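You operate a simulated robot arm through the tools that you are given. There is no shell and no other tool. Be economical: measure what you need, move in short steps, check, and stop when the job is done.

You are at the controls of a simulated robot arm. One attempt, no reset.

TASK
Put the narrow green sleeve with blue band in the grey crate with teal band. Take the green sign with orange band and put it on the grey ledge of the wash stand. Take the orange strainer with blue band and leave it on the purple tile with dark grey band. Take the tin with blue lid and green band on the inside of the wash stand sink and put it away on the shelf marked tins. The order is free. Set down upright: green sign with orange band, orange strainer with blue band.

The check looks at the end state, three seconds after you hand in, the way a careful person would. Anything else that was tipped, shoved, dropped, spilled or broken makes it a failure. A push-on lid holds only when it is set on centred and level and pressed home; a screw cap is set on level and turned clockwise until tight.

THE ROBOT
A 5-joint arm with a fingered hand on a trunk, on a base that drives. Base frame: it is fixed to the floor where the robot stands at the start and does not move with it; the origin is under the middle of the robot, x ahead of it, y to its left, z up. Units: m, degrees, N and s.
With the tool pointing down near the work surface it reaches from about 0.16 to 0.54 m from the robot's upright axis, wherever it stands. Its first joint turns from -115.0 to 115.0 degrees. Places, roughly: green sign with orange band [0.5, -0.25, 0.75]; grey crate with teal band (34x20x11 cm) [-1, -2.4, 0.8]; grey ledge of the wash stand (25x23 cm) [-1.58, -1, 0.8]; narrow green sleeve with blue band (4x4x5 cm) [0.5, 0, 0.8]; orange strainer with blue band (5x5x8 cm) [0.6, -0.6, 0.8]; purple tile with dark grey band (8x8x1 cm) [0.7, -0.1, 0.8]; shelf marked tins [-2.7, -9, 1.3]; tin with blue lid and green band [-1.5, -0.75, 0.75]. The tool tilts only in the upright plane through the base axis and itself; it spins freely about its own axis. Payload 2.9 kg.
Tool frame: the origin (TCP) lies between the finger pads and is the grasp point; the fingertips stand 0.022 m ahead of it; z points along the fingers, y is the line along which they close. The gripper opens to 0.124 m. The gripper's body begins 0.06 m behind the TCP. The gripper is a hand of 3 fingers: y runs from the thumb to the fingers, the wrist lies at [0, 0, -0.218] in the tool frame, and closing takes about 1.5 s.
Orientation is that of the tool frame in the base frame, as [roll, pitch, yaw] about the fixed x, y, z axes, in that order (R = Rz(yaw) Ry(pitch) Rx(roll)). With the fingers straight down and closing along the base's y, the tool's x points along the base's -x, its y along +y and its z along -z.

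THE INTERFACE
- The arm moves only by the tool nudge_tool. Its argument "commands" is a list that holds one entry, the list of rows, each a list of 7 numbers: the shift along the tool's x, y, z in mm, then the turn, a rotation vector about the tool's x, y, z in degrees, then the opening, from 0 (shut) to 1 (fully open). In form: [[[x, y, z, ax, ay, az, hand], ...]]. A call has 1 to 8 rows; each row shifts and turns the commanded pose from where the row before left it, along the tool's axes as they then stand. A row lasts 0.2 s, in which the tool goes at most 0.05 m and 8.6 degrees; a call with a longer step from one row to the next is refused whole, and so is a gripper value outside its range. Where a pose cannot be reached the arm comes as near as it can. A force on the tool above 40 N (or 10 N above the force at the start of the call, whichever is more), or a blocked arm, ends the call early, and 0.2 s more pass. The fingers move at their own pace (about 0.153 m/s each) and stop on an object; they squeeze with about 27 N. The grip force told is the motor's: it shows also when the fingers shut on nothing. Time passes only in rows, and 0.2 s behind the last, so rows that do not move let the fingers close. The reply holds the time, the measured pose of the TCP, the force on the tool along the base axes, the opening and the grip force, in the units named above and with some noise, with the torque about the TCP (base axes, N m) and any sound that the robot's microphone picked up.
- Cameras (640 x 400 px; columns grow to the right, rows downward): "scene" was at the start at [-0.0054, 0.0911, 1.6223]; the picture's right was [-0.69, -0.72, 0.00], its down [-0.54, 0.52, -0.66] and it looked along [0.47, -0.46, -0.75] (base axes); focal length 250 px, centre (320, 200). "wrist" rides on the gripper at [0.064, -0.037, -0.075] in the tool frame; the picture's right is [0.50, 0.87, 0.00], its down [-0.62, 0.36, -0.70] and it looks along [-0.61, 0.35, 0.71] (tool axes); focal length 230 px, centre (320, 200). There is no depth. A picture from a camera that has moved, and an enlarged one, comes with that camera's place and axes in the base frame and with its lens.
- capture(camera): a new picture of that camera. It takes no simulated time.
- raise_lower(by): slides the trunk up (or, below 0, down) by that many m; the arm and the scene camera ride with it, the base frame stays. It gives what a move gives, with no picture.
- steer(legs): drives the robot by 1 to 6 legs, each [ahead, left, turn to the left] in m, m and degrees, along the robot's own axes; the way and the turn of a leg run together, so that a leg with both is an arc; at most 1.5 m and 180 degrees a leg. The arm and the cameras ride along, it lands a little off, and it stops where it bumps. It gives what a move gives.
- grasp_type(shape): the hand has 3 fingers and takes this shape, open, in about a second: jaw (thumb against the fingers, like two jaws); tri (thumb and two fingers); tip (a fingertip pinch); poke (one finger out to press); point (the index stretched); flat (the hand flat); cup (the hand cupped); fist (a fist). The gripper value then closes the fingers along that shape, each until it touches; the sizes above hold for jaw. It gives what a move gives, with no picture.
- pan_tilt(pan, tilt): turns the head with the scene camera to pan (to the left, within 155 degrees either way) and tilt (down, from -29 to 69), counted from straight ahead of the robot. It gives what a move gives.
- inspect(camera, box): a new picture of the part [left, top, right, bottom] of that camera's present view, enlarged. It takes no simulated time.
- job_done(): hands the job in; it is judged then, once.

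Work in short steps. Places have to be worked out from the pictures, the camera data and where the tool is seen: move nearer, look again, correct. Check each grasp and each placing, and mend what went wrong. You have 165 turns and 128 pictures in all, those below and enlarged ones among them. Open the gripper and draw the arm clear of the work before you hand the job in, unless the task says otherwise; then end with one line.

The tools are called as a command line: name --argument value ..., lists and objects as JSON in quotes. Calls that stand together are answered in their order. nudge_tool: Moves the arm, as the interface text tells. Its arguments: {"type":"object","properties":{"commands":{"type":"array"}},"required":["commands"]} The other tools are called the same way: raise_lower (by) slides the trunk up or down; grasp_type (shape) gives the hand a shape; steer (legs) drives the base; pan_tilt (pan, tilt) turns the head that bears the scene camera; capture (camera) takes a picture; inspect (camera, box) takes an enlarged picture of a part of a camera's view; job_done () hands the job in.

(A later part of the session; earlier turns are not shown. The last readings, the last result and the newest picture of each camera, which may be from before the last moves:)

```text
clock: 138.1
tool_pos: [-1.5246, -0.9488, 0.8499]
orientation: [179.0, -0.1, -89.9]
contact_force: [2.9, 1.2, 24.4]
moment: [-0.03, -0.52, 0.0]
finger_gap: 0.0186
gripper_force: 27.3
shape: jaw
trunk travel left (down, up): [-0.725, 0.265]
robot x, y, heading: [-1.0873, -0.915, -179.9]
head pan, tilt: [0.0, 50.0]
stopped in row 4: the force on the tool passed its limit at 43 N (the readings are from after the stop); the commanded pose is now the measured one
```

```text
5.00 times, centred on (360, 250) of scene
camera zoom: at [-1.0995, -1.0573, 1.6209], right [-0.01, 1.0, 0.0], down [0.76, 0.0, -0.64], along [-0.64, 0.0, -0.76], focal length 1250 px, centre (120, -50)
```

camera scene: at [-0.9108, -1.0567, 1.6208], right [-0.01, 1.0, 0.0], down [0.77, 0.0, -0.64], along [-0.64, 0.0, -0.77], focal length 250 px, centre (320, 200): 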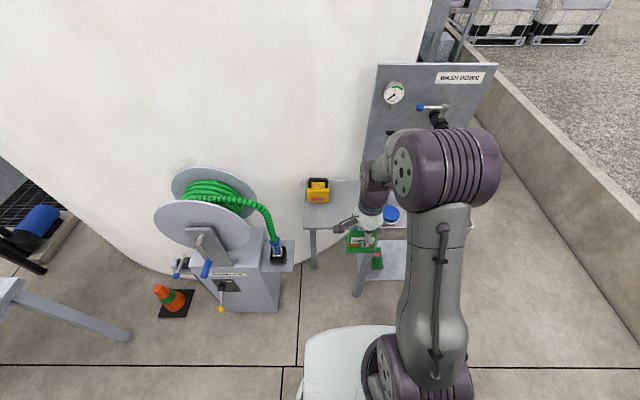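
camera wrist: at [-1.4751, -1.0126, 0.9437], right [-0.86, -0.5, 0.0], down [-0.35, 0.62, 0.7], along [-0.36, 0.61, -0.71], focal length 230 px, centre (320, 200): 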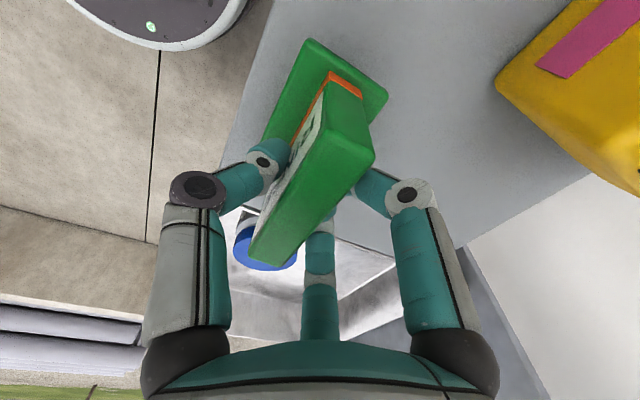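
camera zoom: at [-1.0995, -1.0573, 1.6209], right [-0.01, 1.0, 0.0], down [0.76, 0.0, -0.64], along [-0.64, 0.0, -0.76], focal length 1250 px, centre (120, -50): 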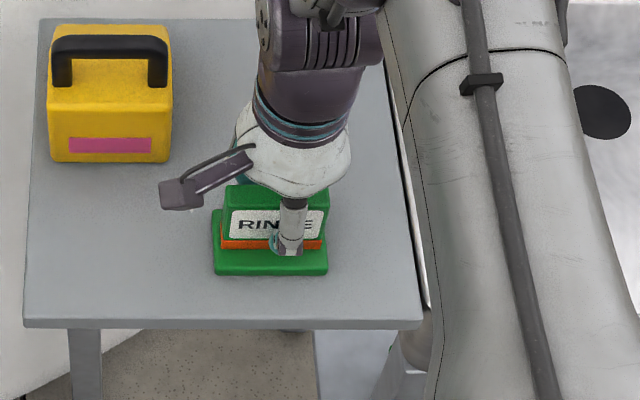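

The sign rests on the ledge with 24 N. I ease off 2 mm, open, and rise straight up.

nudge_tool --commands '[[[0, 0, -2, 0, 0, 0, 0], [0, 0, 0, 0, 0, 0, 0.2], [0, 0, 0, 0, 0, 0, 0.4], [0, 0, 0, 0, 0, 0, 0.45], [0, 0, 0, 0, 0, 0, 0.45], [0, 0, -20, 0, 0, 0, 0.45], [0, 0, -40, 0, 0, 0, 0.45], [0, 0, -45, 0, 0, 0, 0.45]]]'

capture --camera "wrist"

inspect --camera "scene" --box '[310, 190, 410, 270]'

```text
clock: 139.9
tool_pos: [-1.523, -0.9492, 0.9549]
orientation: [179.3, -0.1, -89.9]
contact_force: [0.2, -0.6, -0.4]
moment: [0.01, 0.04, -0.01]
finger_gap: 0.0553
gripper_force: 0.1
shape: jaw
trunk travel left (down, up): [-0.725, 0.265]
robot x, y, heading: [-1.0863, -0.9097, -179.6]
head pan, tilt: [0.0, 50.0]
```

```text
59 pictures are left
camera wrist: at [-1.487, -1.0124, 1.029], right [-0.86, -0.5, 0.01], down [-0.35, 0.62, 0.71], along [-0.36, 0.61, -0.71], focal length 230 px, centre (320, 200)
```

wrist: 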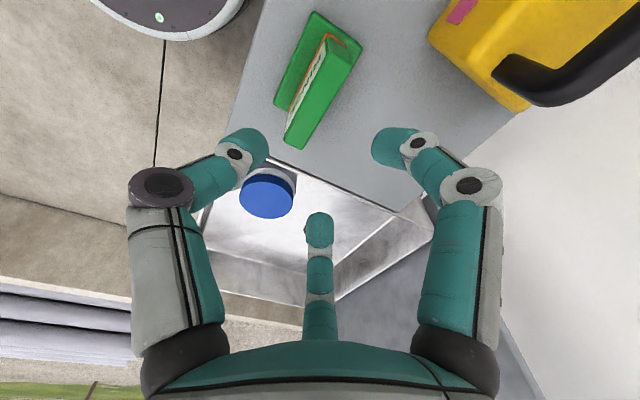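

```text
5.00 times, centred on (360, 230) of scene
camera zoom: at [-1.1025, -1.0576, 1.6207], right [-0.01, 1.0, 0.0], down [0.77, 0.0, -0.64], along [-0.64, 0.0, -0.77], focal length 1250 px, centre (120, 50)
```

zoom: 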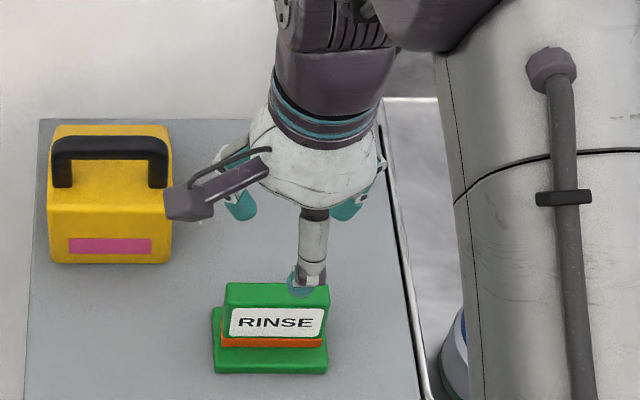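

The sign stands on the ledge, facing out. The tin's lid triangulates to about (-1.544, -0.772, 0.787), diameter ~8 cm. I raise the hand and move it aside, then shift right for a free view of the sink.

nudge_tool --commands '[[[0, -40, -40, 0, 0, 0, 0.65], [0, -40, -40, 0, 0, 0, 0.65], [0, -40, 0, 0, 0, 0, 0.65], [0, 0, 0, 0, 0, 0, 0.65]]]'

steer --legs '[[0, -0.36, 0]]'

capture --camera "scene"

capture --camera "wrist"

```text
refused: row 1 steps farther than a row can; nothing moved
```

```text
clock: 142.2
tool_pos: [-1.5261, -0.5864, 0.9533]
orientation: [179.3, -0.1, -90.1]
contact_force: [0.0, 0.0, 0.0]
moment: [-0.01, 0.01, 0.02]
finger_gap: 0.0554
gripper_force: 0.0
shape: jaw
trunk travel left (down, up): [-0.725, 0.265]
robot x, y, heading: [-1.0904, -0.5519, -180.2]
head pan, tilt: [0.0, 50.0]
```

```text
57 pictures are left
camera scene: at [-1.1057, -0.6969, 1.6208], right [0.0, 1.0, 0.0], down [0.77, 0.0, -0.64], along [-0.64, 0.0, -0.77], focal length 250 px, centre (320, 200)
```

scene: 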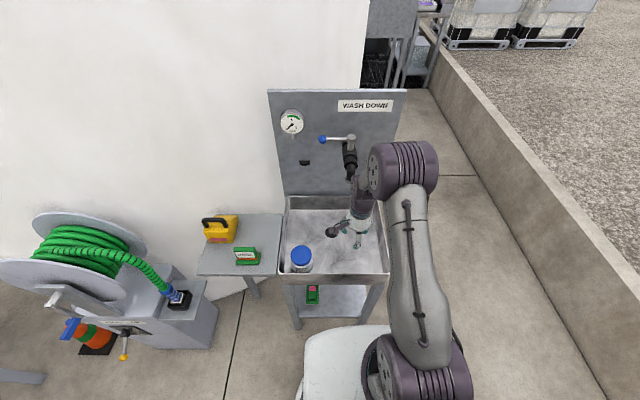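

```text
56 pictures are left
camera wrist: at [-1.4897, -0.6507, 1.0284], right [-0.87, -0.5, 0.01], down [-0.35, 0.62, 0.7], along [-0.36, 0.61, -0.71], focal length 230 px, centre (320, 200)
```

wrist: 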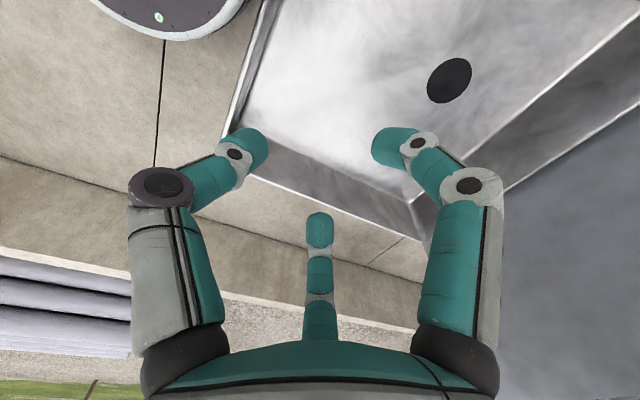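

The row was too long so the arm stayed, but nothing was touched on the way. I zoom in on the sink.

inspect --camera "scene" --box '[260, 180, 400, 290]'

```text
3.64 times, centred on (330, 235) of scene
camera zoom: at [-1.1057, -0.6969, 1.6208], right [0.0, 1.0, 0.0], down [0.77, 0.0, -0.64], along [-0.64, 0.0, -0.77], focal length 909 px, centre (284, 73)
```

zoom: 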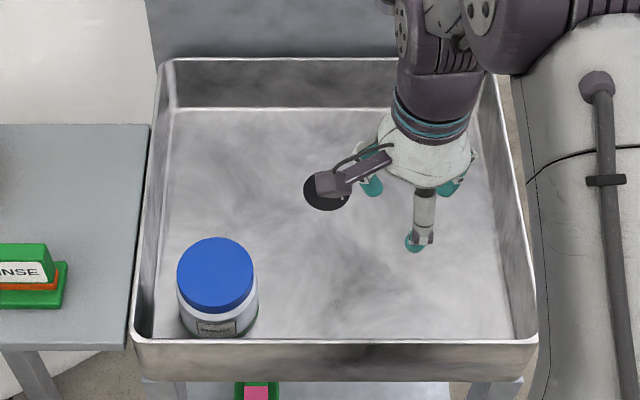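

The tin stands in the near-left corner of the sink, with a rim at z≈0.80. I raise the hand and spin it so the thumb points away from the left wall (yaw 0), then move the robot 0.15 m left.

nudge_tool --commands '[[[0, -20, -40, 0, 0, 0, 0.6], [0, 0, 0, 0, 0, -8.2, 0.65], [0, 0, 0, 0, 0, -8.2, 0.65], [0, 0, 0, 0, 0, -8.2, 0.65], [0, 0, 0, 0, 0, -8.2, 0.65], [0, 0, 0, 0, 0, -8.2, 0.65], [0, 0, 0, 0, 0, -8.2, 0.65], [0, 0, 0, 0, 0, -8.2, 0.65]]]'

nudge_tool --commands '[[[0, 0, 0, 0, 0, -8.2, 0.68], [0, 0, 0, 0, 0, -8.2, 0.68], [0, 0, 0, 0, 0, -8.2, 0.68], [0, 0, 0, 0, 0, -8, 0.68], [0, 0, 0, 0, 0, 0, 0.68]]]'

steer --legs '[[0, 0.15, 0]]'

capture --camera "wrist"

inspect --camera "scene" --box '[300, 180, 440, 290]'

```text
clock: 144.0
tool_pos: [-1.5059, -0.5875, 0.9936]
orientation: [179.5, 0.6, -32.5]
contact_force: [-0.2, 1.1, -0.8]
moment: [-0.03, 0.01, 0.02]
finger_gap: 0.0802
gripper_force: 0.1
shape: jaw
trunk travel left (down, up): [-0.725, 0.265]
robot x, y, heading: [-1.0879, -0.5566, -180.0]
head pan, tilt: [0.0, 50.0]
```

```text
clock: 145.2
tool_pos: [-1.5062, -0.5873, 0.9935]
orientation: [179.9, 0.7, 0.0]
contact_force: [0.0, 0.0, -0.3]
moment: [0.01, -0.02, 0.0]
finger_gap: 0.0842
gripper_force: 0.1
shape: jaw
trunk travel left (down, up): [-0.725, 0.265]
robot x, y, heading: [-1.0884, -0.5487, -180.0]
head pan, tilt: [0.0, 50.0]
```

```text
clock: 146.6
tool_pos: [-1.5046, -0.7373, 0.9933]
orientation: [180.0, 0.7, -0.1]
contact_force: [0.6, 0.6, 0.4]
moment: [-0.01, 0.01, -0.03]
finger_gap: 0.0835
gripper_force: 0.1
shape: jaw
trunk travel left (down, up): [-0.725, 0.265]
robot x, y, heading: [-1.0841, -0.7015, -180.0]
head pan, tilt: [0.0, 50.0]
```

```text
54 pictures are left
camera wrist: at [-1.4419, -0.6999, 1.0677], right [0.5, -0.87, -0.01], down [-0.61, -0.36, 0.71], along [-0.62, -0.35, -0.71], focal length 230 px, centre (320, 200)
```

wrist: 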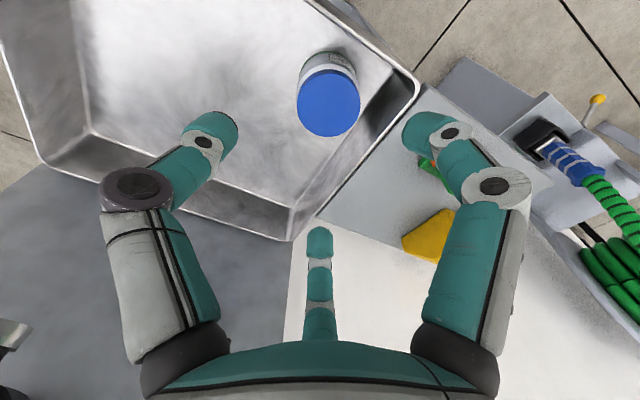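

```text
3.64 times, centred on (370, 235) of scene
camera zoom: at [-1.105, -0.8471, 1.6207], right [0.0, 1.0, 0.0], down [0.77, 0.0, -0.64], along [-0.64, 0.0, -0.77], focal length 909 px, centre (138, 73)
```

zoom: 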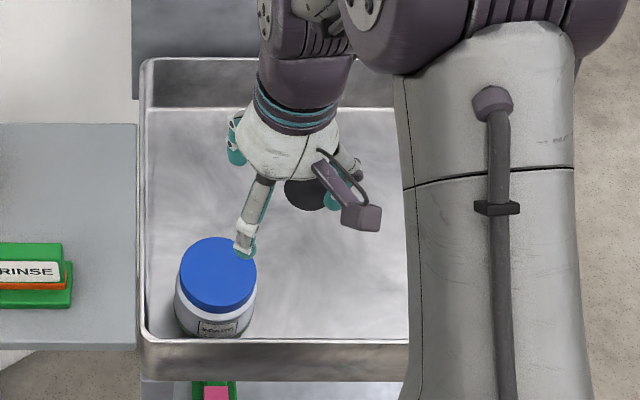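

The two rays meet at lid centre (-1.540, -0.767), lid top z≈0.777. I move above it and descend halfway, then check.

nudge_tool --commands '[[[-35, 30, 0, 0, -0.7, 0, 0.64], [0, 0, 40, 0, 0, 0, 0.64], [0, 0, 40, 0, 0, 0, 0.64], [0, 0, 35, 0, 0, 0, 0.64], [0, 0, 0, 0, 0, 0, 0.64]]]'

capture --camera "wrist"

inspect --camera "scene" --box '[320, 200, 420, 280]'

```text
clock: 147.8
tool_pos: [-1.5429, -0.7673, 0.8798]
orientation: [179.8, 1.4, -0.1]
contact_force: [-0.5, 0.8, -0.4]
moment: [0.0, 0.01, 0.0]
finger_gap: 0.0797
gripper_force: 0.1
shape: jaw
trunk travel left (down, up): [-0.725, 0.265]
robot x, y, heading: [-1.0858, -0.7001, -179.7]
head pan, tilt: [0.0, 50.0]
```

```text
52 pictures are left
camera wrist: at [-1.4786, -0.7294, 0.9527], right [0.5, -0.87, -0.01], down [-0.6, -0.35, 0.72], along [-0.62, -0.35, -0.7], focal length 230 px, centre (320, 200)
```

wrist: 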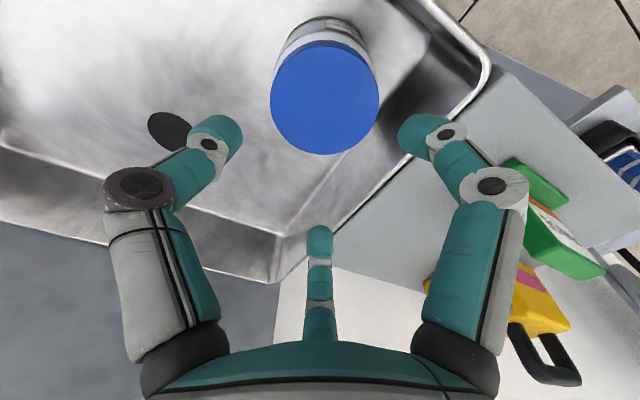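

```text
5.00 times, centred on (370, 240) of scene
camera zoom: at [-1.1044, -0.8461, 1.6208], right [0.0, 1.0, 0.0], down [0.77, 0.0, -0.64], along [-0.64, 0.0, -0.77], focal length 1250 px, centre (70, 0)
```

zoom: 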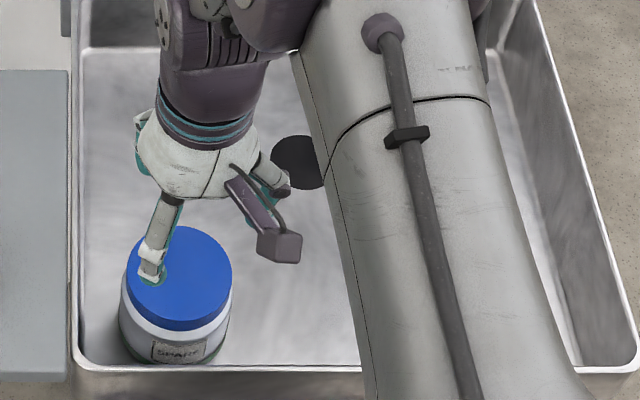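

Centred to within ~5 mm. I correct the small pitch and x error, then descend to z≈0.80 and check again.

nudge_tool --commands '[[[4, -1, 0, 0, 1.4, 0, 0.65], [0, 0, 30, 0, 0, 0, 0.65], [0, 0, 30, 0, 0, 0, 0.65], [0, 0, 20, 0, 0, 0, 0.65], [0, 0, 0, 0, 0, 0, 0.65]]]'

capture --camera "wrist"

inspect --camera "scene" --box '[320, 200, 420, 280]'

```text
clock: 149.0
tool_pos: [-1.5402, -0.7666, 0.8002]
orientation: [180.0, 0.0, 0.0]
contact_force: [0.6, -0.1, 0.2]
moment: [0.01, -0.01, -0.01]
finger_gap: 0.0804
gripper_force: 0.1
shape: jaw
trunk travel left (down, up): [-0.725, 0.265]
robot x, y, heading: [-1.0859, -0.7049, -179.8]
head pan, tilt: [0.0, 50.0]
```

```text
50 pictures are left
camera wrist: at [-1.4768, -0.7285, 0.8742], right [0.5, -0.87, 0.0], down [-0.62, -0.36, 0.7], along [-0.61, -0.35, -0.71], focal length 230 px, centre (320, 200)
```

wrist: 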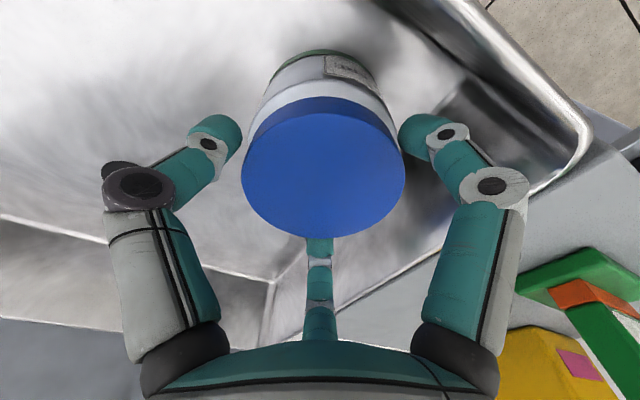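

```text
5.00 times, centred on (370, 240) of scene
camera zoom: at [-1.1049, -0.8463, 1.6208], right [0.0, 1.0, 0.0], down [0.77, 0.0, -0.64], along [-0.64, 0.0, -0.77], focal length 1250 px, centre (70, 0)
```

zoom: 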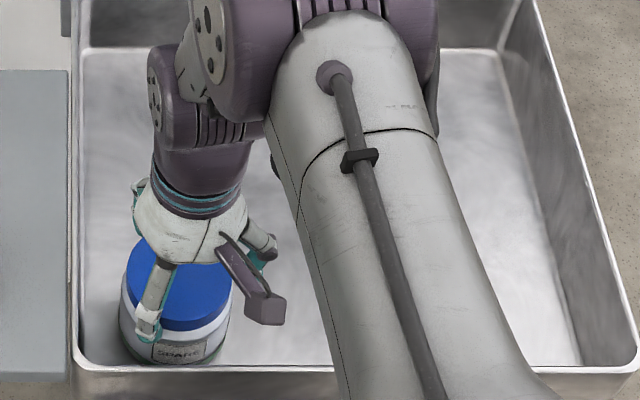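

The fingers straddle the tin evenly. I go down to z≈0.755 so that the pads sit below the lid.

nudge_tool --commands '[[[0, 0, 20, 0, 0, 0, 0.65], [0, 0, 15, 0, 0, 0, 0.65], [0, 0, 10, 0, 0, 0, 0.65], [0, 0, 0, 0, 0, 0, 0.65]]]'

capture --camera "wrist"

inspect --camera "scene" --box '[320, 210, 420, 290]'

```text
clock: 150.0
tool_pos: [-1.5387, -0.7671, 0.7533]
orientation: [-179.9, 0.0, 0.0]
contact_force: [-0.3, 0.8, 0.1]
moment: [-0.01, 0.0, -0.02]
finger_gap: 0.0803
gripper_force: 0.1
shape: jaw
trunk travel left (down, up): [-0.725, 0.265]
robot x, y, heading: [-1.0828, -0.7021, -179.7]
head pan, tilt: [0.0, 50.0]
```

```text
48 pictures are left
camera wrist: at [-1.4765, -0.729, 0.8287], right [0.5, -0.87, 0.0], down [-0.62, -0.36, 0.7], along [-0.61, -0.35, -0.71], focal length 230 px, centre (320, 200)
```

wrist: 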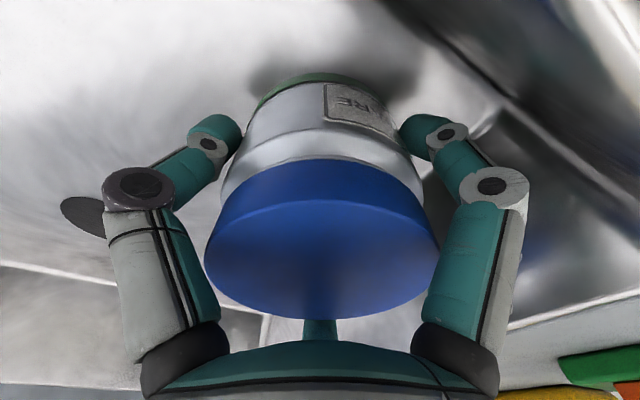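

```text
5.00 times, centred on (370, 250) of scene
camera zoom: at [-1.1049, -0.8462, 1.6208], right [0.0, 1.0, 0.0], down [0.77, 0.0, -0.64], along [-0.64, 0.0, -0.77], focal length 1250 px, centre (70, -50)
```

zoom: 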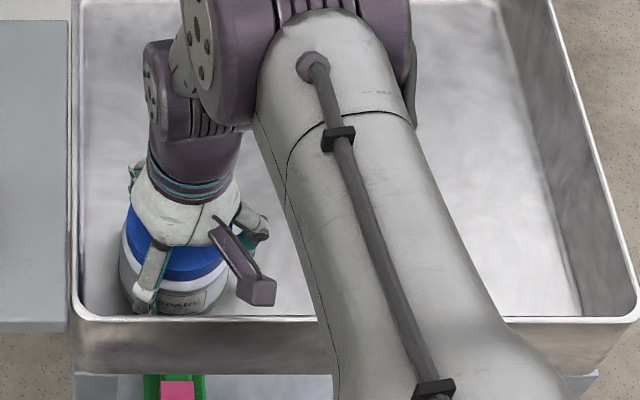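

The fingertips are beside the body below the lid. I close.

nudge_tool --commands '[[[0, 0, 0, 0, 0, 0, 0.5], [0, 0, 0, 0, 0, 0, 0.35], [0, 0, 0, 0, 0, 0, 0.25], [0, 0, 0, 0, 0, 0, 0.25], [0, 0, 0, 0, 0, 0, 0.25], [0, 0, 0, 0, 0, 0, 0.25]]]'

capture --camera "wrist"

```text
clock: 151.4
tool_pos: [-1.5396, -0.7666, 0.7535]
orientation: [-180.0, 0.0, 0.0]
contact_force: [-1.1, 0.4, -0.5]
moment: [-0.01, 0.02, 0.02]
finger_gap: 0.072
gripper_force: 27.0
shape: jaw
trunk travel left (down, up): [-0.725, 0.265]
robot x, y, heading: [-1.0885, -0.6994, -180.1]
head pan, tilt: [0.0, 50.0]
```

```text
46 pictures are left
camera wrist: at [-1.4766, -0.729, 0.8288], right [0.5, -0.87, 0.0], down [-0.62, -0.36, 0.7], along [-0.61, -0.35, -0.71], focal length 230 px, centre (320, 200)
```

wrist: 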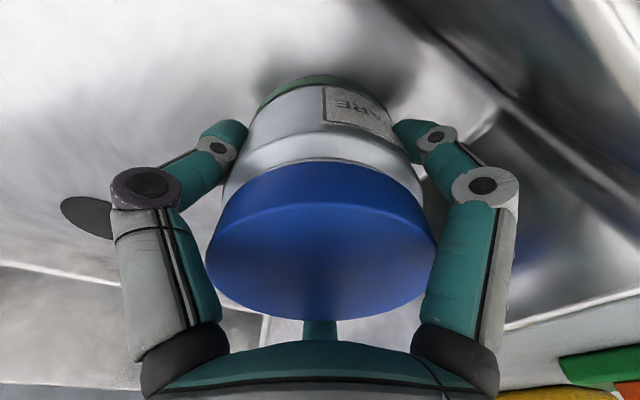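

Gripped on the body (gap 72 mm). I lift slowly and check that the lid and tin come together.

nudge_tool --commands '[[[0, 0, -10, 0, 0, 0, 0.25], [0, 0, -20, 0, 0, 0, 0.25], [0, 0, -30, 0, 0, 0, 0.25], [0, 0, -40, 0, 0, 0, 0.25], [0, 0, -45, 0, 0, 0, 0.25], [0, 0, -45, 0, 0, 0, 0.25], [0, 0, -45, 0, 0, 0, 0.25], [0, 0, 0, 0, 0, 0, 0.25]]]'

inspect --camera "scene" --box '[240, 130, 440, 290]'

```text
clock: 153.2
tool_pos: [-1.5401, -0.7645, 0.9878]
orientation: [-180.0, 0.0, 0.0]
contact_force: [-1.0, 0.5, -1.1]
moment: [-0.03, -0.02, 0.0]
finger_gap: 0.0718
gripper_force: 27.3
shape: jaw
trunk travel left (down, up): [-0.725, 0.265]
robot x, y, heading: [-1.0846, -0.7019, -179.8]
head pan, tilt: [0.0, 50.0]
```

```text
2.50 times, centred on (340, 210) of scene
camera zoom: at [-1.106, -0.8464, 1.6207], right [0.0, 1.0, 0.0], down [0.77, 0.0, -0.64], along [-0.64, 0.0, -0.77], focal length 625 px, centre (270, 175)
```

zoom: 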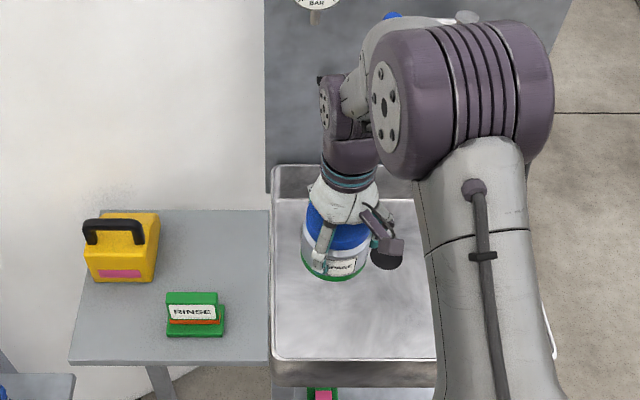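

The tin with its lid is up, the sign stands well. I reverse out, turn down the aisle and drive part of the way, then look.

steer --legs '[[-0.88, 0, 0], [0, 0, 90], [1.5, 0, 0], [1.5, 0, 0]]'

pan_tilt --pan -10 --tilt 15

capture --camera "scene"

```text
clock: 175.6
tool_pos: [-0.1806, -4.1281, 0.9888]
orientation: [179.9, -0.1, 89.5]
contact_force: [-0.6, 0.1, -0.9]
moment: [0.02, 0.01, 0.02]
finger_gap: 0.0711
gripper_force: 27.1
shape: jaw
trunk travel left (down, up): [-0.725, 0.265]
robot x, y, heading: [-0.2393, -3.6765, -90.4]
head pan, tilt: [0.0, 50.0]
```

```text
clock: 176.6
tool_pos: [-0.1803, -4.1286, 0.9891]
orientation: [-180.0, 0.0, 89.5]
contact_force: [-0.9, 0.4, -2.0]
moment: [-0.02, -0.03, 0.0]
finger_gap: 0.0714
gripper_force: 26.9
shape: jaw
trunk travel left (down, up): [-0.725, 0.265]
robot x, y, heading: [-0.2393, -3.6772, -90.2]
head pan, tilt: [-10.0, 15.0]
```

```text
44 pictures are left
camera scene: at [-0.1121, -3.7077, 1.6744], right [-0.98, 0.18, 0.0], down [0.05, 0.26, -0.97], along [-0.17, -0.95, -0.26], focal length 250 px, centre (320, 200)
```

scene: 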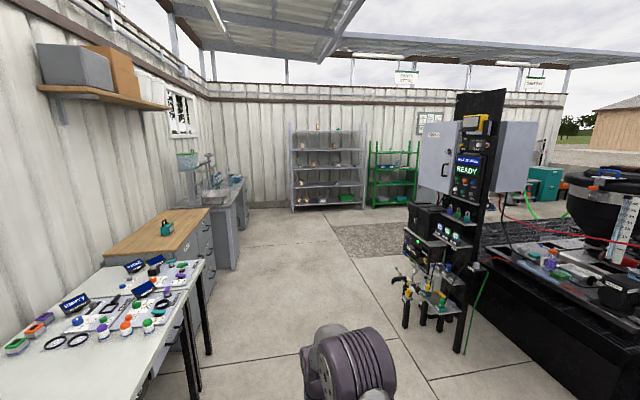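

The green rack lies in the direction of (-2.7, -9). I zoom in on both racks.

inspect --camera "scene" --box '[280, 110, 440, 220]'

```text
3.64 times, centred on (360, 165) of scene
camera zoom: at [-0.1121, -3.7077, 1.6744], right [-0.98, 0.18, 0.0], down [0.05, 0.26, -0.97], along [-0.17, -0.95, -0.26], focal length 909 px, centre (174, 327)
```

zoom: 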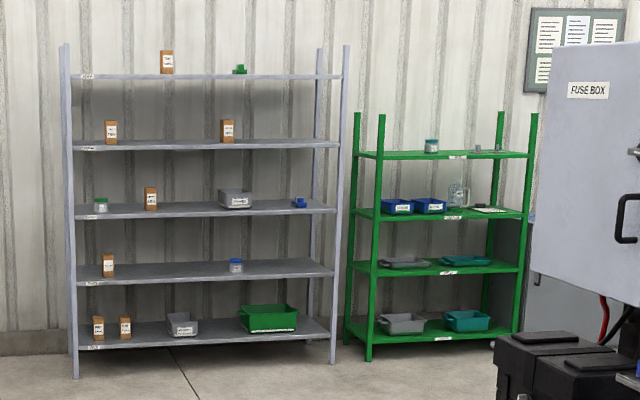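

The top shelf of the green rack (z≈1.27, open above, one tin already on it) looks right. I drive further down the aisle and read the labels.

steer --legs '[[1.5, 0, 0], [1.5, 0, 0], [0.6, 0, 0]]'

pan_tilt --pan -60 --tilt 20

capture --camera "scene"

```text
clock: 194.0
tool_pos: [-0.2445, -7.714, 0.9886]
orientation: [-180.0, 0.0, 88.4]
contact_force: [-0.2, -0.1, -1.2]
moment: [0.03, 0.01, -0.03]
finger_gap: 0.0712
gripper_force: 27.2
shape: jaw
trunk travel left (down, up): [-0.725, 0.265]
robot x, y, heading: [-0.2901, -7.26, -91.2]
head pan, tilt: [-10.0, 15.0]
```

```text
clock: 195.2
tool_pos: [-0.2444, -7.7162, 0.9872]
orientation: [179.9, -0.1, 88.4]
contact_force: [-0.4, 0.2, -1.6]
moment: [0.03, -0.01, 0.03]
finger_gap: 0.0713
gripper_force: 27.2
shape: jaw
trunk travel left (down, up): [-0.725, 0.265]
robot x, y, heading: [-0.2936, -7.26, -91.2]
head pan, tilt: [-60.0, 20.0]
```

```text
42 pictures are left
camera scene: at [-0.2302, -7.2482, 1.6664], right [-0.48, 0.88, 0.0], down [0.3, 0.16, -0.94], along [-0.82, -0.45, -0.34], focal length 250 px, centre (320, 200)
```

scene: 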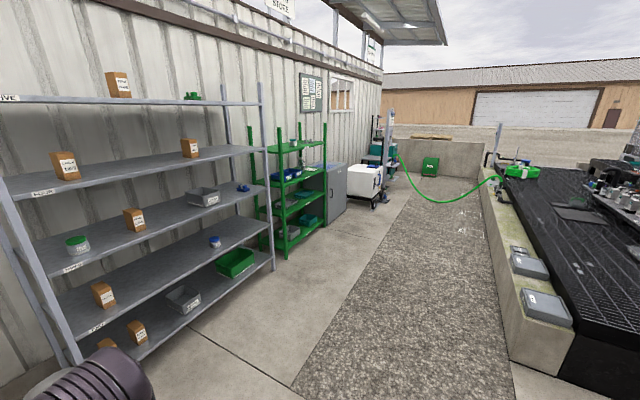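

The floor to the green rack is free. I move a little ahead and sidestep right to face the green rack.

steer --legs '[[0.25, 0, 1.2], [0, -1.5, 0], [0, -0.65, 0]]'

pan_tilt --pan 0 --tilt 20

capture --camera "scene"

```text
clock: 207.2
tool_pos: [-2.3807, -7.9648, 0.9883]
orientation: [-179.9, 0.1, 89.8]
contact_force: [0.3, 0.3, -1.7]
moment: [0.02, -0.03, 0.0]
finger_gap: 0.0715
gripper_force: 26.8
shape: jaw
trunk travel left (down, up): [-0.725, 0.265]
robot x, y, heading: [-2.4386, -7.5086, -90.0]
head pan, tilt: [-60.0, 20.0]
```

```text
clock: 208.5
tool_pos: [-2.3808, -7.9652, 0.9877]
orientation: [180.0, 0.0, 89.8]
contact_force: [0.3, 0.2, -1.1]
moment: [-0.03, -0.02, 0.0]
finger_gap: 0.0712
gripper_force: 26.8
shape: jaw
trunk travel left (down, up): [-0.725, 0.265]
robot x, y, heading: [-2.4426, -7.5124, -90.1]
head pan, tilt: [0.0, 20.0]
```

```text
41 pictures are left
camera scene: at [-2.2982, -7.5445, 1.6663], right [-1.0, 0.0, 0.0], down [0.0, 0.34, -0.94], along [0.0, -0.94, -0.34], focal length 250 px, centre (320, 200)
```

scene: 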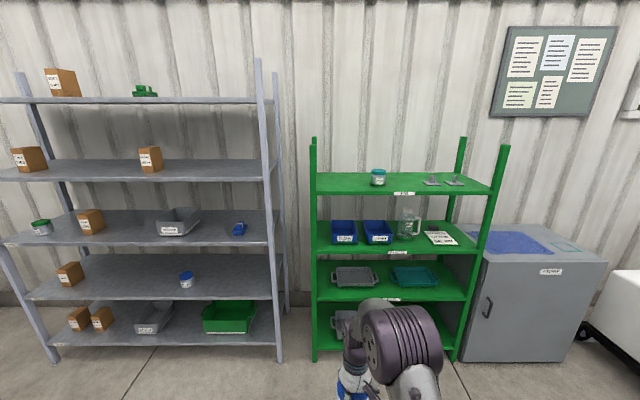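

inspect --camera "scene" --box '[300, 130, 520, 300]'

inspect --camera "scene" --box '[370, 170, 450, 210]'

```text
2.35 times, centred on (410, 215) of scene
camera zoom: at [-2.2982, -7.5445, 1.6663], right [-1.0, 0.0, 0.0], down [0.0, 0.34, -0.94], along [0.0, -0.94, -0.34], focal length 588 px, centre (108, 165)
```

zoom: 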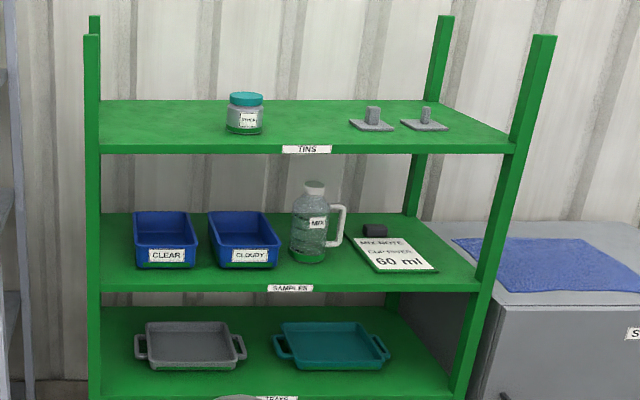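

```text
8.00 times, centred on (410, 190) of scene
camera zoom: at [-2.2982, -7.5445, 1.6663], right [-1.0, 0.0, 0.0], down [0.0, 0.34, -0.94], along [0.0, -0.94, -0.34], focal length 2000 px, centre (-400, 280)
```

zoom: 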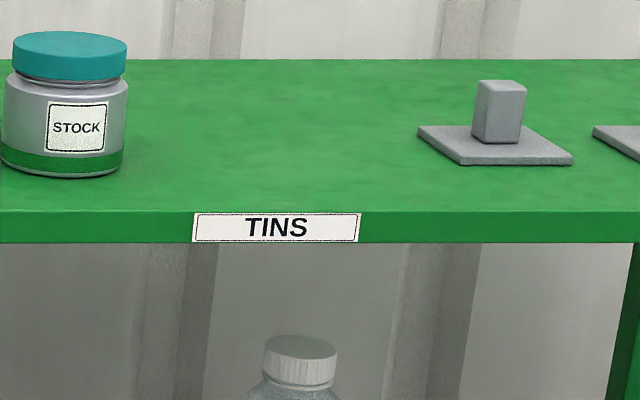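

The top shelf is marked TINS. I'll put the tin in the free space between the left post and the STOCK tin (target about x -2.45, y -8.87, shelf z≈1.27). First raise the trunk and the arm here in free space.

raise_lower --by 0.26

nudge_tool --commands '[[[0, 0, -30, 0, 0, 0, 0.25], [0, 0, -40, 0, 0, 0, 0.25], [0, 0, -40, 0, 0, 0, 0.25], [0, 0, -30, 0, 0, 0, 0.25], [0, 0, -20, 0, 0, 0, 0.25], [0, 0, 0, 0, 0, 0, 0.25]]]'

capture --camera "scene"

```text
clock: 211.2
tool_pos: [-2.3813, -7.965, 1.2492]
orientation: [180.0, -0.1, 89.8]
contact_force: [0.3, 0.3, -1.8]
moment: [0.0, 0.03, 0.0]
finger_gap: 0.0712
gripper_force: 27.0
shape: jaw
trunk travel left (down, up): [-0.985, 0.005]
robot x, y, heading: [-2.4383, -7.5126, -90.1]
head pan, tilt: [0.0, 20.0]
```

```text
clock: 212.6
tool_pos: [-2.3797, -7.9657, 1.4094]
orientation: [-180.0, -0.1, 89.8]
contact_force: [0.4, -0.4, -0.7]
moment: [0.0, 0.01, 0.02]
finger_gap: 0.0709
gripper_force: 27.1
shape: jaw
trunk travel left (down, up): [-0.985, 0.005]
robot x, y, heading: [-2.4423, -7.5128, -90.1]
head pan, tilt: [0.0, 20.0]
```

```text
38 pictures are left
camera scene: at [-2.2981, -7.5448, 1.9263], right [-1.0, 0.0, 0.0], down [0.0, 0.34, -0.94], along [0.0, -0.94, -0.34], focal length 250 px, centre (320, 200)
```

scene: 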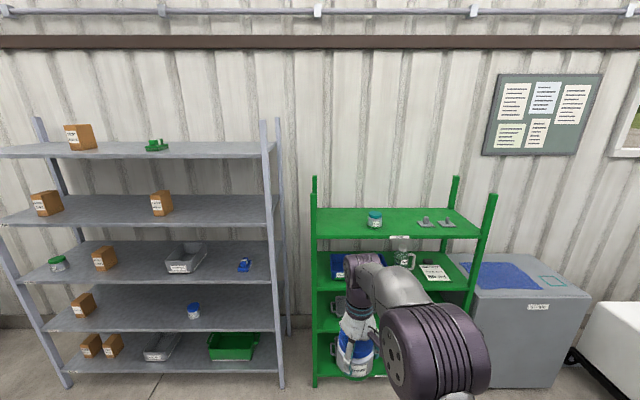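

Triangulation gives shelf z≈1.268 and front edge y≈-8.75; STOCK tin at (-2.63, -8.905). I approach in two legs.

steer --legs '[[0, -0.06, 0], [0.6, 0, 0]]'

pan_tilt --pan -5 --tilt 45

capture --camera "scene"

```text
clock: 216.5
tool_pos: [-2.4419, -8.5681, 1.409]
orientation: [-180.0, 0.0, 89.7]
contact_force: [0.5, 0.3, -1.0]
moment: [-0.01, -0.03, -0.02]
finger_gap: 0.0711
gripper_force: 26.5
shape: jaw
trunk travel left (down, up): [-0.985, 0.005]
robot x, y, heading: [-2.5039, -8.1146, -90.2]
head pan, tilt: [0.0, 20.0]
```

```text
clock: 217.4
tool_pos: [-2.441, -8.5681, 1.4088]
orientation: [180.0, 0.0, 89.8]
contact_force: [0.1, 1.0, -1.5]
moment: [0.0, -0.01, 0.0]
finger_gap: 0.071
gripper_force: 26.6
shape: jaw
trunk travel left (down, up): [-0.985, 0.005]
robot x, y, heading: [-2.5048, -8.1148, -90.1]
head pan, tilt: [-5.0, 45.0]
```

```text
37 pictures are left
camera scene: at [-2.3659, -8.1358, 1.8877], right [-1.0, 0.09, 0.0], down [0.06, 0.7, -0.71], along [-0.06, -0.7, -0.71], focal length 250 px, centre (320, 200)
```

scene: 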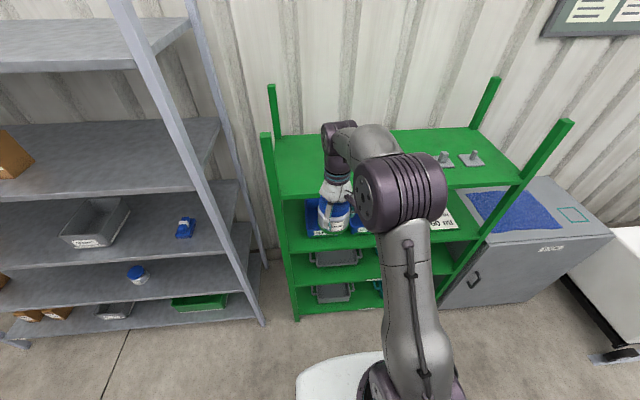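

Heights look right (tin bottom well above the shelf). I drive the remaining 0.25 m, carefully.

steer --legs '[[0.14, 0, 0], [0.1, 0, 0]]'

capture --camera "scene"

capture --camera "wrist"

```text
clock: 219.5
tool_pos: [-2.4425, -8.8058, 1.4098]
orientation: [-180.0, 0.1, 89.7]
contact_force: [-0.2, -1.2, -0.9]
moment: [0.03, -0.02, -0.02]
finger_gap: 0.0709
gripper_force: 26.8
shape: jaw
trunk travel left (down, up): [-0.985, 0.005]
robot x, y, heading: [-2.5007, -8.3533, -90.2]
head pan, tilt: [-5.0, 45.0]
```

```text
36 pictures are left
camera scene: at [-2.3664, -8.3727, 1.8877], right [-1.0, 0.09, 0.0], down [0.06, 0.7, -0.71], along [-0.06, -0.7, -0.71], focal length 250 px, centre (320, 200)
```

scene: 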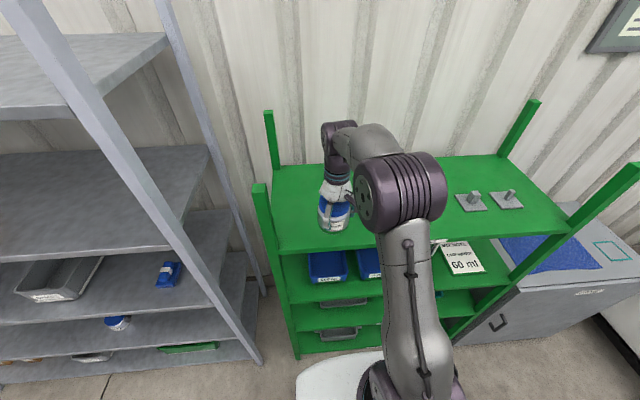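

```text
35 pictures are left
camera wrist: at [-2.4802, -8.7405, 1.4841], right [0.87, 0.5, 0.0], down [0.35, -0.62, 0.7], along [0.35, -0.61, -0.71], focal length 230 px, centre (320, 200)
```

wrist: 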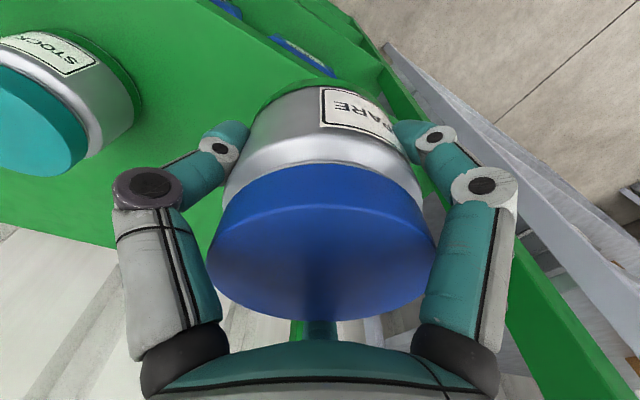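

Free space below the tin. I extend 50 mm inward, then descend to near contact.

nudge_tool --commands '[[[-25, 0, 0, 0, 0, 0, 0.25], [-25, 0, 0, 0, 0, 0, 0.25], [0, 0, 25, 0, 0, 0, 0.25], [0, 0, 15, 0, 0, 0, 0.25], [0, 0, 8, 0, 0, 0, 0.25], [0, 0, 0, 0, 0, 0, 0.25]]]'

inspect --camera "scene" --box '[240, 110, 440, 270]'

capture --camera "wrist"

```text
clock: 220.9
tool_pos: [-2.4417, -8.8564, 1.3612]
orientation: [180.0, -0.1, 89.6]
contact_force: [1.3, 0.0, -1.8]
moment: [0.0, 0.03, 0.06]
finger_gap: 0.0707
gripper_force: 27.4
shape: jaw
trunk travel left (down, up): [-0.985, 0.005]
robot x, y, heading: [-2.5029, -8.3514, -89.8]
head pan, tilt: [-5.0, 45.0]
```

```text
2.50 times, centred on (340, 190) of scene
camera zoom: at [-2.3664, -8.3747, 1.8877], right [-1.0, 0.09, 0.0], down [0.06, 0.7, -0.71], along [-0.06, -0.7, -0.71], focal length 625 px, centre (270, 225)
```

zoom: 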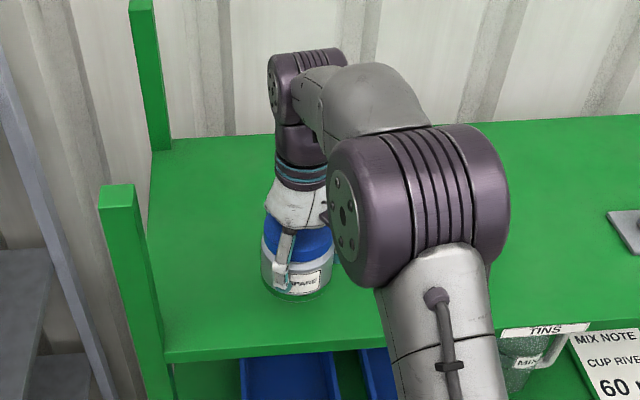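

```text
33 pictures are left
camera wrist: at [-2.4803, -8.792, 1.4356], right [0.87, 0.5, 0.0], down [0.35, -0.62, 0.7], along [0.35, -0.61, -0.71], focal length 230 px, centre (320, 200)
```

wrist: 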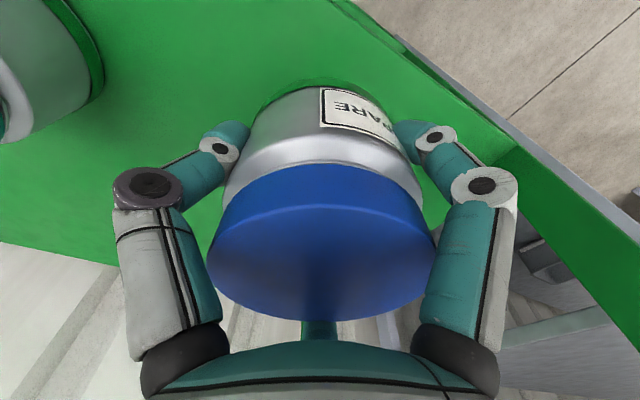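

Well placed over the shelf. I lower in small steps until contact.

nudge_tool --commands '[[[0, 0, 6, 0, 0, 0, 0.25], [0, 0, 4, 0, 0, 0, 0.25], [0, 0, 4, 0, 0, 0, 0.25], [0, 0, 3, 0, 0, 0, 0.25], [0, 0, 0, 0, 0, 0, 0.25]]]'

```text
clock: 222.1
tool_pos: [-2.4418, -8.8561, 1.3436]
orientation: [-179.9, 0.1, 89.8]
contact_force: [-0.5, -0.5, -1.7]
moment: [-0.02, 0.0, 0.0]
finger_gap: 0.0709
gripper_force: 26.8
shape: jaw
trunk travel left (down, up): [-0.985, 0.005]
robot x, y, heading: [-2.5056, -8.3573, -90.0]
head pan, tilt: [-5.0, 45.0]
```

nudge_tool --commands '[[[0, 0, 3, 0, 0, 0, 0.25], [0, 0, 3, 0, 0, 0, 0.25], [0, 0, 3, 0, 0, 0, 0.25], [0, 0, 0, 0, 0, 0, 0.25]]]'

inspect --camera "scene" --box '[290, 170, 390, 250]'

```text
clock: 223.1
tool_pos: [-2.4426, -8.8574, 1.334]
orientation: [180.0, 0.0, 89.7]
contact_force: [-0.2, 0.3, -0.9]
moment: [0.0, 0.03, -0.03]
finger_gap: 0.0707
gripper_force: 26.9
shape: jaw
trunk travel left (down, up): [-0.985, 0.005]
robot x, y, heading: [-2.4997, -8.3538, -90.1]
head pan, tilt: [-5.0, 45.0]
```

```text
5.00 times, centred on (340, 210) of scene
camera zoom: at [-2.3664, -8.3746, 1.8877], right [-1.0, 0.09, 0.0], down [0.06, 0.7, -0.71], along [-0.06, -0.7, -0.71], focal length 1250 px, centre (220, 150)
```

zoom: 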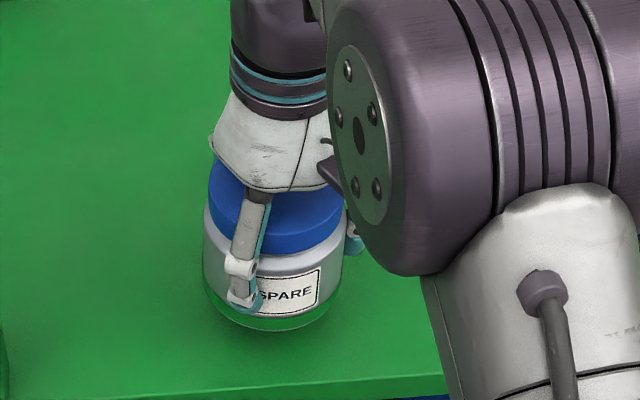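

nudge_tool --commands '[[[0, 0, 3, 0, 0, 0, 0.25], [0, 0, 3, 0, 0, 0, 0.25], [0, 0, 2, 0, 0, 0, 0.25], [0, 0, 2, 0, 0, 0, 0.25], [0, 0, 0, 0, 0, 0, 0.25]]]'

```text
clock: 224.3
tool_pos: [-2.4421, -8.8576, 1.3243]
orientation: [-180.0, 0.0, 89.6]
contact_force: [0.0, 0.4, -0.1]
moment: [-0.03, -0.01, 0.03]
finger_gap: 0.0706
gripper_force: 27.0
shape: jaw
trunk travel left (down, up): [-0.985, 0.005]
robot x, y, heading: [-2.503, -8.3503, -89.8]
head pan, tilt: [-5.0, 45.0]
```

nudge_tool --commands '[[[0, 0, 2, 0, 0, 0, 0.25], [0, 0, 2, 0, 0, 0, 0.25], [0, 0, 2, 0, 0, 0, 0.25], [0, 0, 2, 0, 0, 0, 0.25], [0, 0, 0, 0, 0, 0, 0.25]]]'

inspect --camera "scene" --box '[290, 170, 390, 250]'

```text
clock: 225.5
tool_pos: [-2.4426, -8.8563, 1.3161]
orientation: [-180.0, 0.0, 89.7]
contact_force: [0.4, -0.2, -1.4]
moment: [0.0, -0.02, 0.0]
finger_gap: 0.0709
gripper_force: 26.9
shape: jaw
trunk travel left (down, up): [-0.985, 0.005]
robot x, y, heading: [-2.5023, -8.3552, -90.1]
head pan, tilt: [-5.0, 45.0]
```

```text
5.00 times, centred on (340, 210) of scene
camera zoom: at [-2.3664, -8.3746, 1.8877], right [-1.0, 0.09, 0.0], down [0.06, 0.7, -0.71], along [-0.06, -0.7, -0.71], focal length 1250 px, centre (220, 150)
```

zoom: 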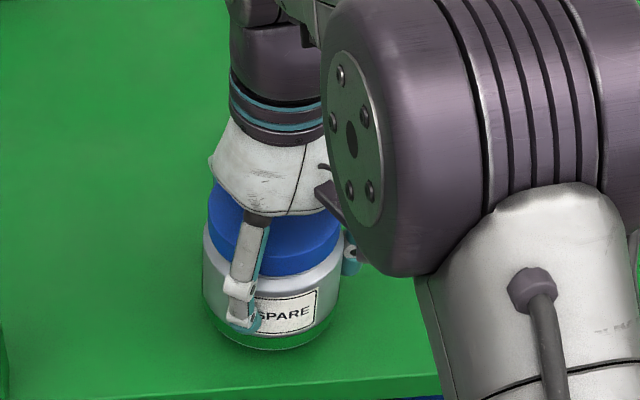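

nudge_tool --commands '[[[0, 0, 2, 0, 0, 0, 0.25], [0, 0, 2, 0, 0, 0, 0.25], [0, 0, 2, 0, 0, 0, 0.25], [0, 0, 2, 0, 0, 0, 0.25], [0, 0, 2, 0, 0, 0, 0.25], [0, 0, 0, 0, 0, 0, 0.25]]]'

```text
clock: 226.9
tool_pos: [-2.4425, -8.8564, 1.3071]
orientation: [-179.9, 0.0, 89.6]
contact_force: [1.2, -1.0, 6.6]
moment: [0.07, 0.13, 0.01]
finger_gap: 0.0704
gripper_force: 27.1
shape: jaw
trunk travel left (down, up): [-0.985, 0.005]
robot x, y, heading: [-2.5057, -8.3533, -90.1]
head pan, tilt: [-5.0, 45.0]
```

Contact of about 7 N with little moment. I check the picture before releasing.

inspect --camera "scene" --box '[290, 170, 390, 250]'

capture --camera "wrist"

```text
5.00 times, centred on (340, 210) of scene
camera zoom: at [-2.3664, -8.374, 1.8878], right [-1.0, 0.09, 0.0], down [0.06, 0.7, -0.71], along [-0.06, -0.7, -0.71], focal length 1250 px, centre (220, 150)
```

zoom: 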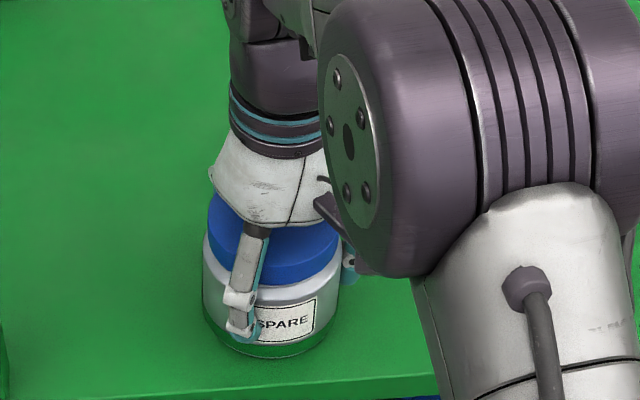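

```text
29 pictures are left
camera wrist: at [-2.4803, -8.7918, 1.3821], right [0.87, 0.5, 0.0], down [0.35, -0.62, 0.7], along [0.35, -0.61, -0.71], focal length 230 px, centre (320, 200)
```

wrist: 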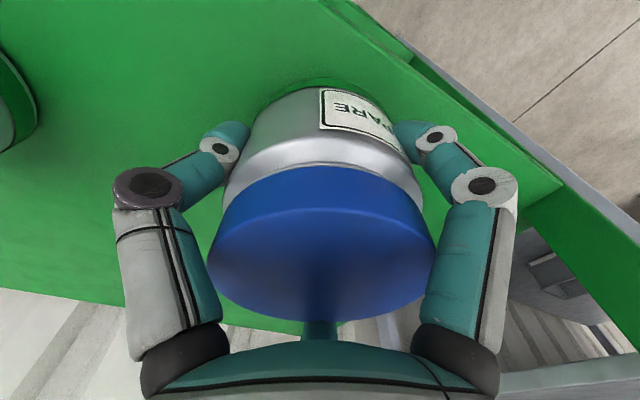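

The tin stands on the shelf. I open just enough and rise straight up.

nudge_tool --commands '[[[0, 0, 0, 0, 0, 0, 0.6], [0, 0, 0, 0, 0, 0, 0.66], [0, 0, 0, 0, 0, 0, 0.66], [0, 0, -15, 0, 0, 0, 0.66], [0, 0, -25, 0, 0, 0, 0.66], [0, 0, -30, 0, 0, 0, 0.66], [0, 0, -30, 0, 0, 0, 0.66], [0, 0, 0, 0, 0, 0, 0.66]]]'

capture --camera "wrist"

```text
clock: 228.7
tool_pos: [-2.4418, -8.8571, 1.4072]
orientation: [180.0, 0.0, 89.6]
contact_force: [0.1, -0.1, 0.4]
moment: [0.01, 0.0, 0.02]
finger_gap: 0.0819
gripper_force: 0.2
shape: jaw
trunk travel left (down, up): [-0.985, 0.005]
robot x, y, heading: [-2.5018, -8.352, -90.0]
head pan, tilt: [-5.0, 45.0]
```

```text
28 pictures are left
camera wrist: at [-2.4806, -8.7923, 1.4822], right [0.87, 0.5, 0.0], down [0.35, -0.62, 0.7], along [0.35, -0.61, -0.71], focal length 230 px, centre (320, 200)
```

wrist: 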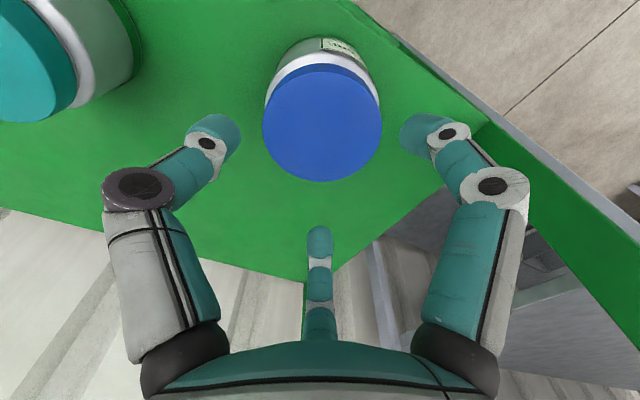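

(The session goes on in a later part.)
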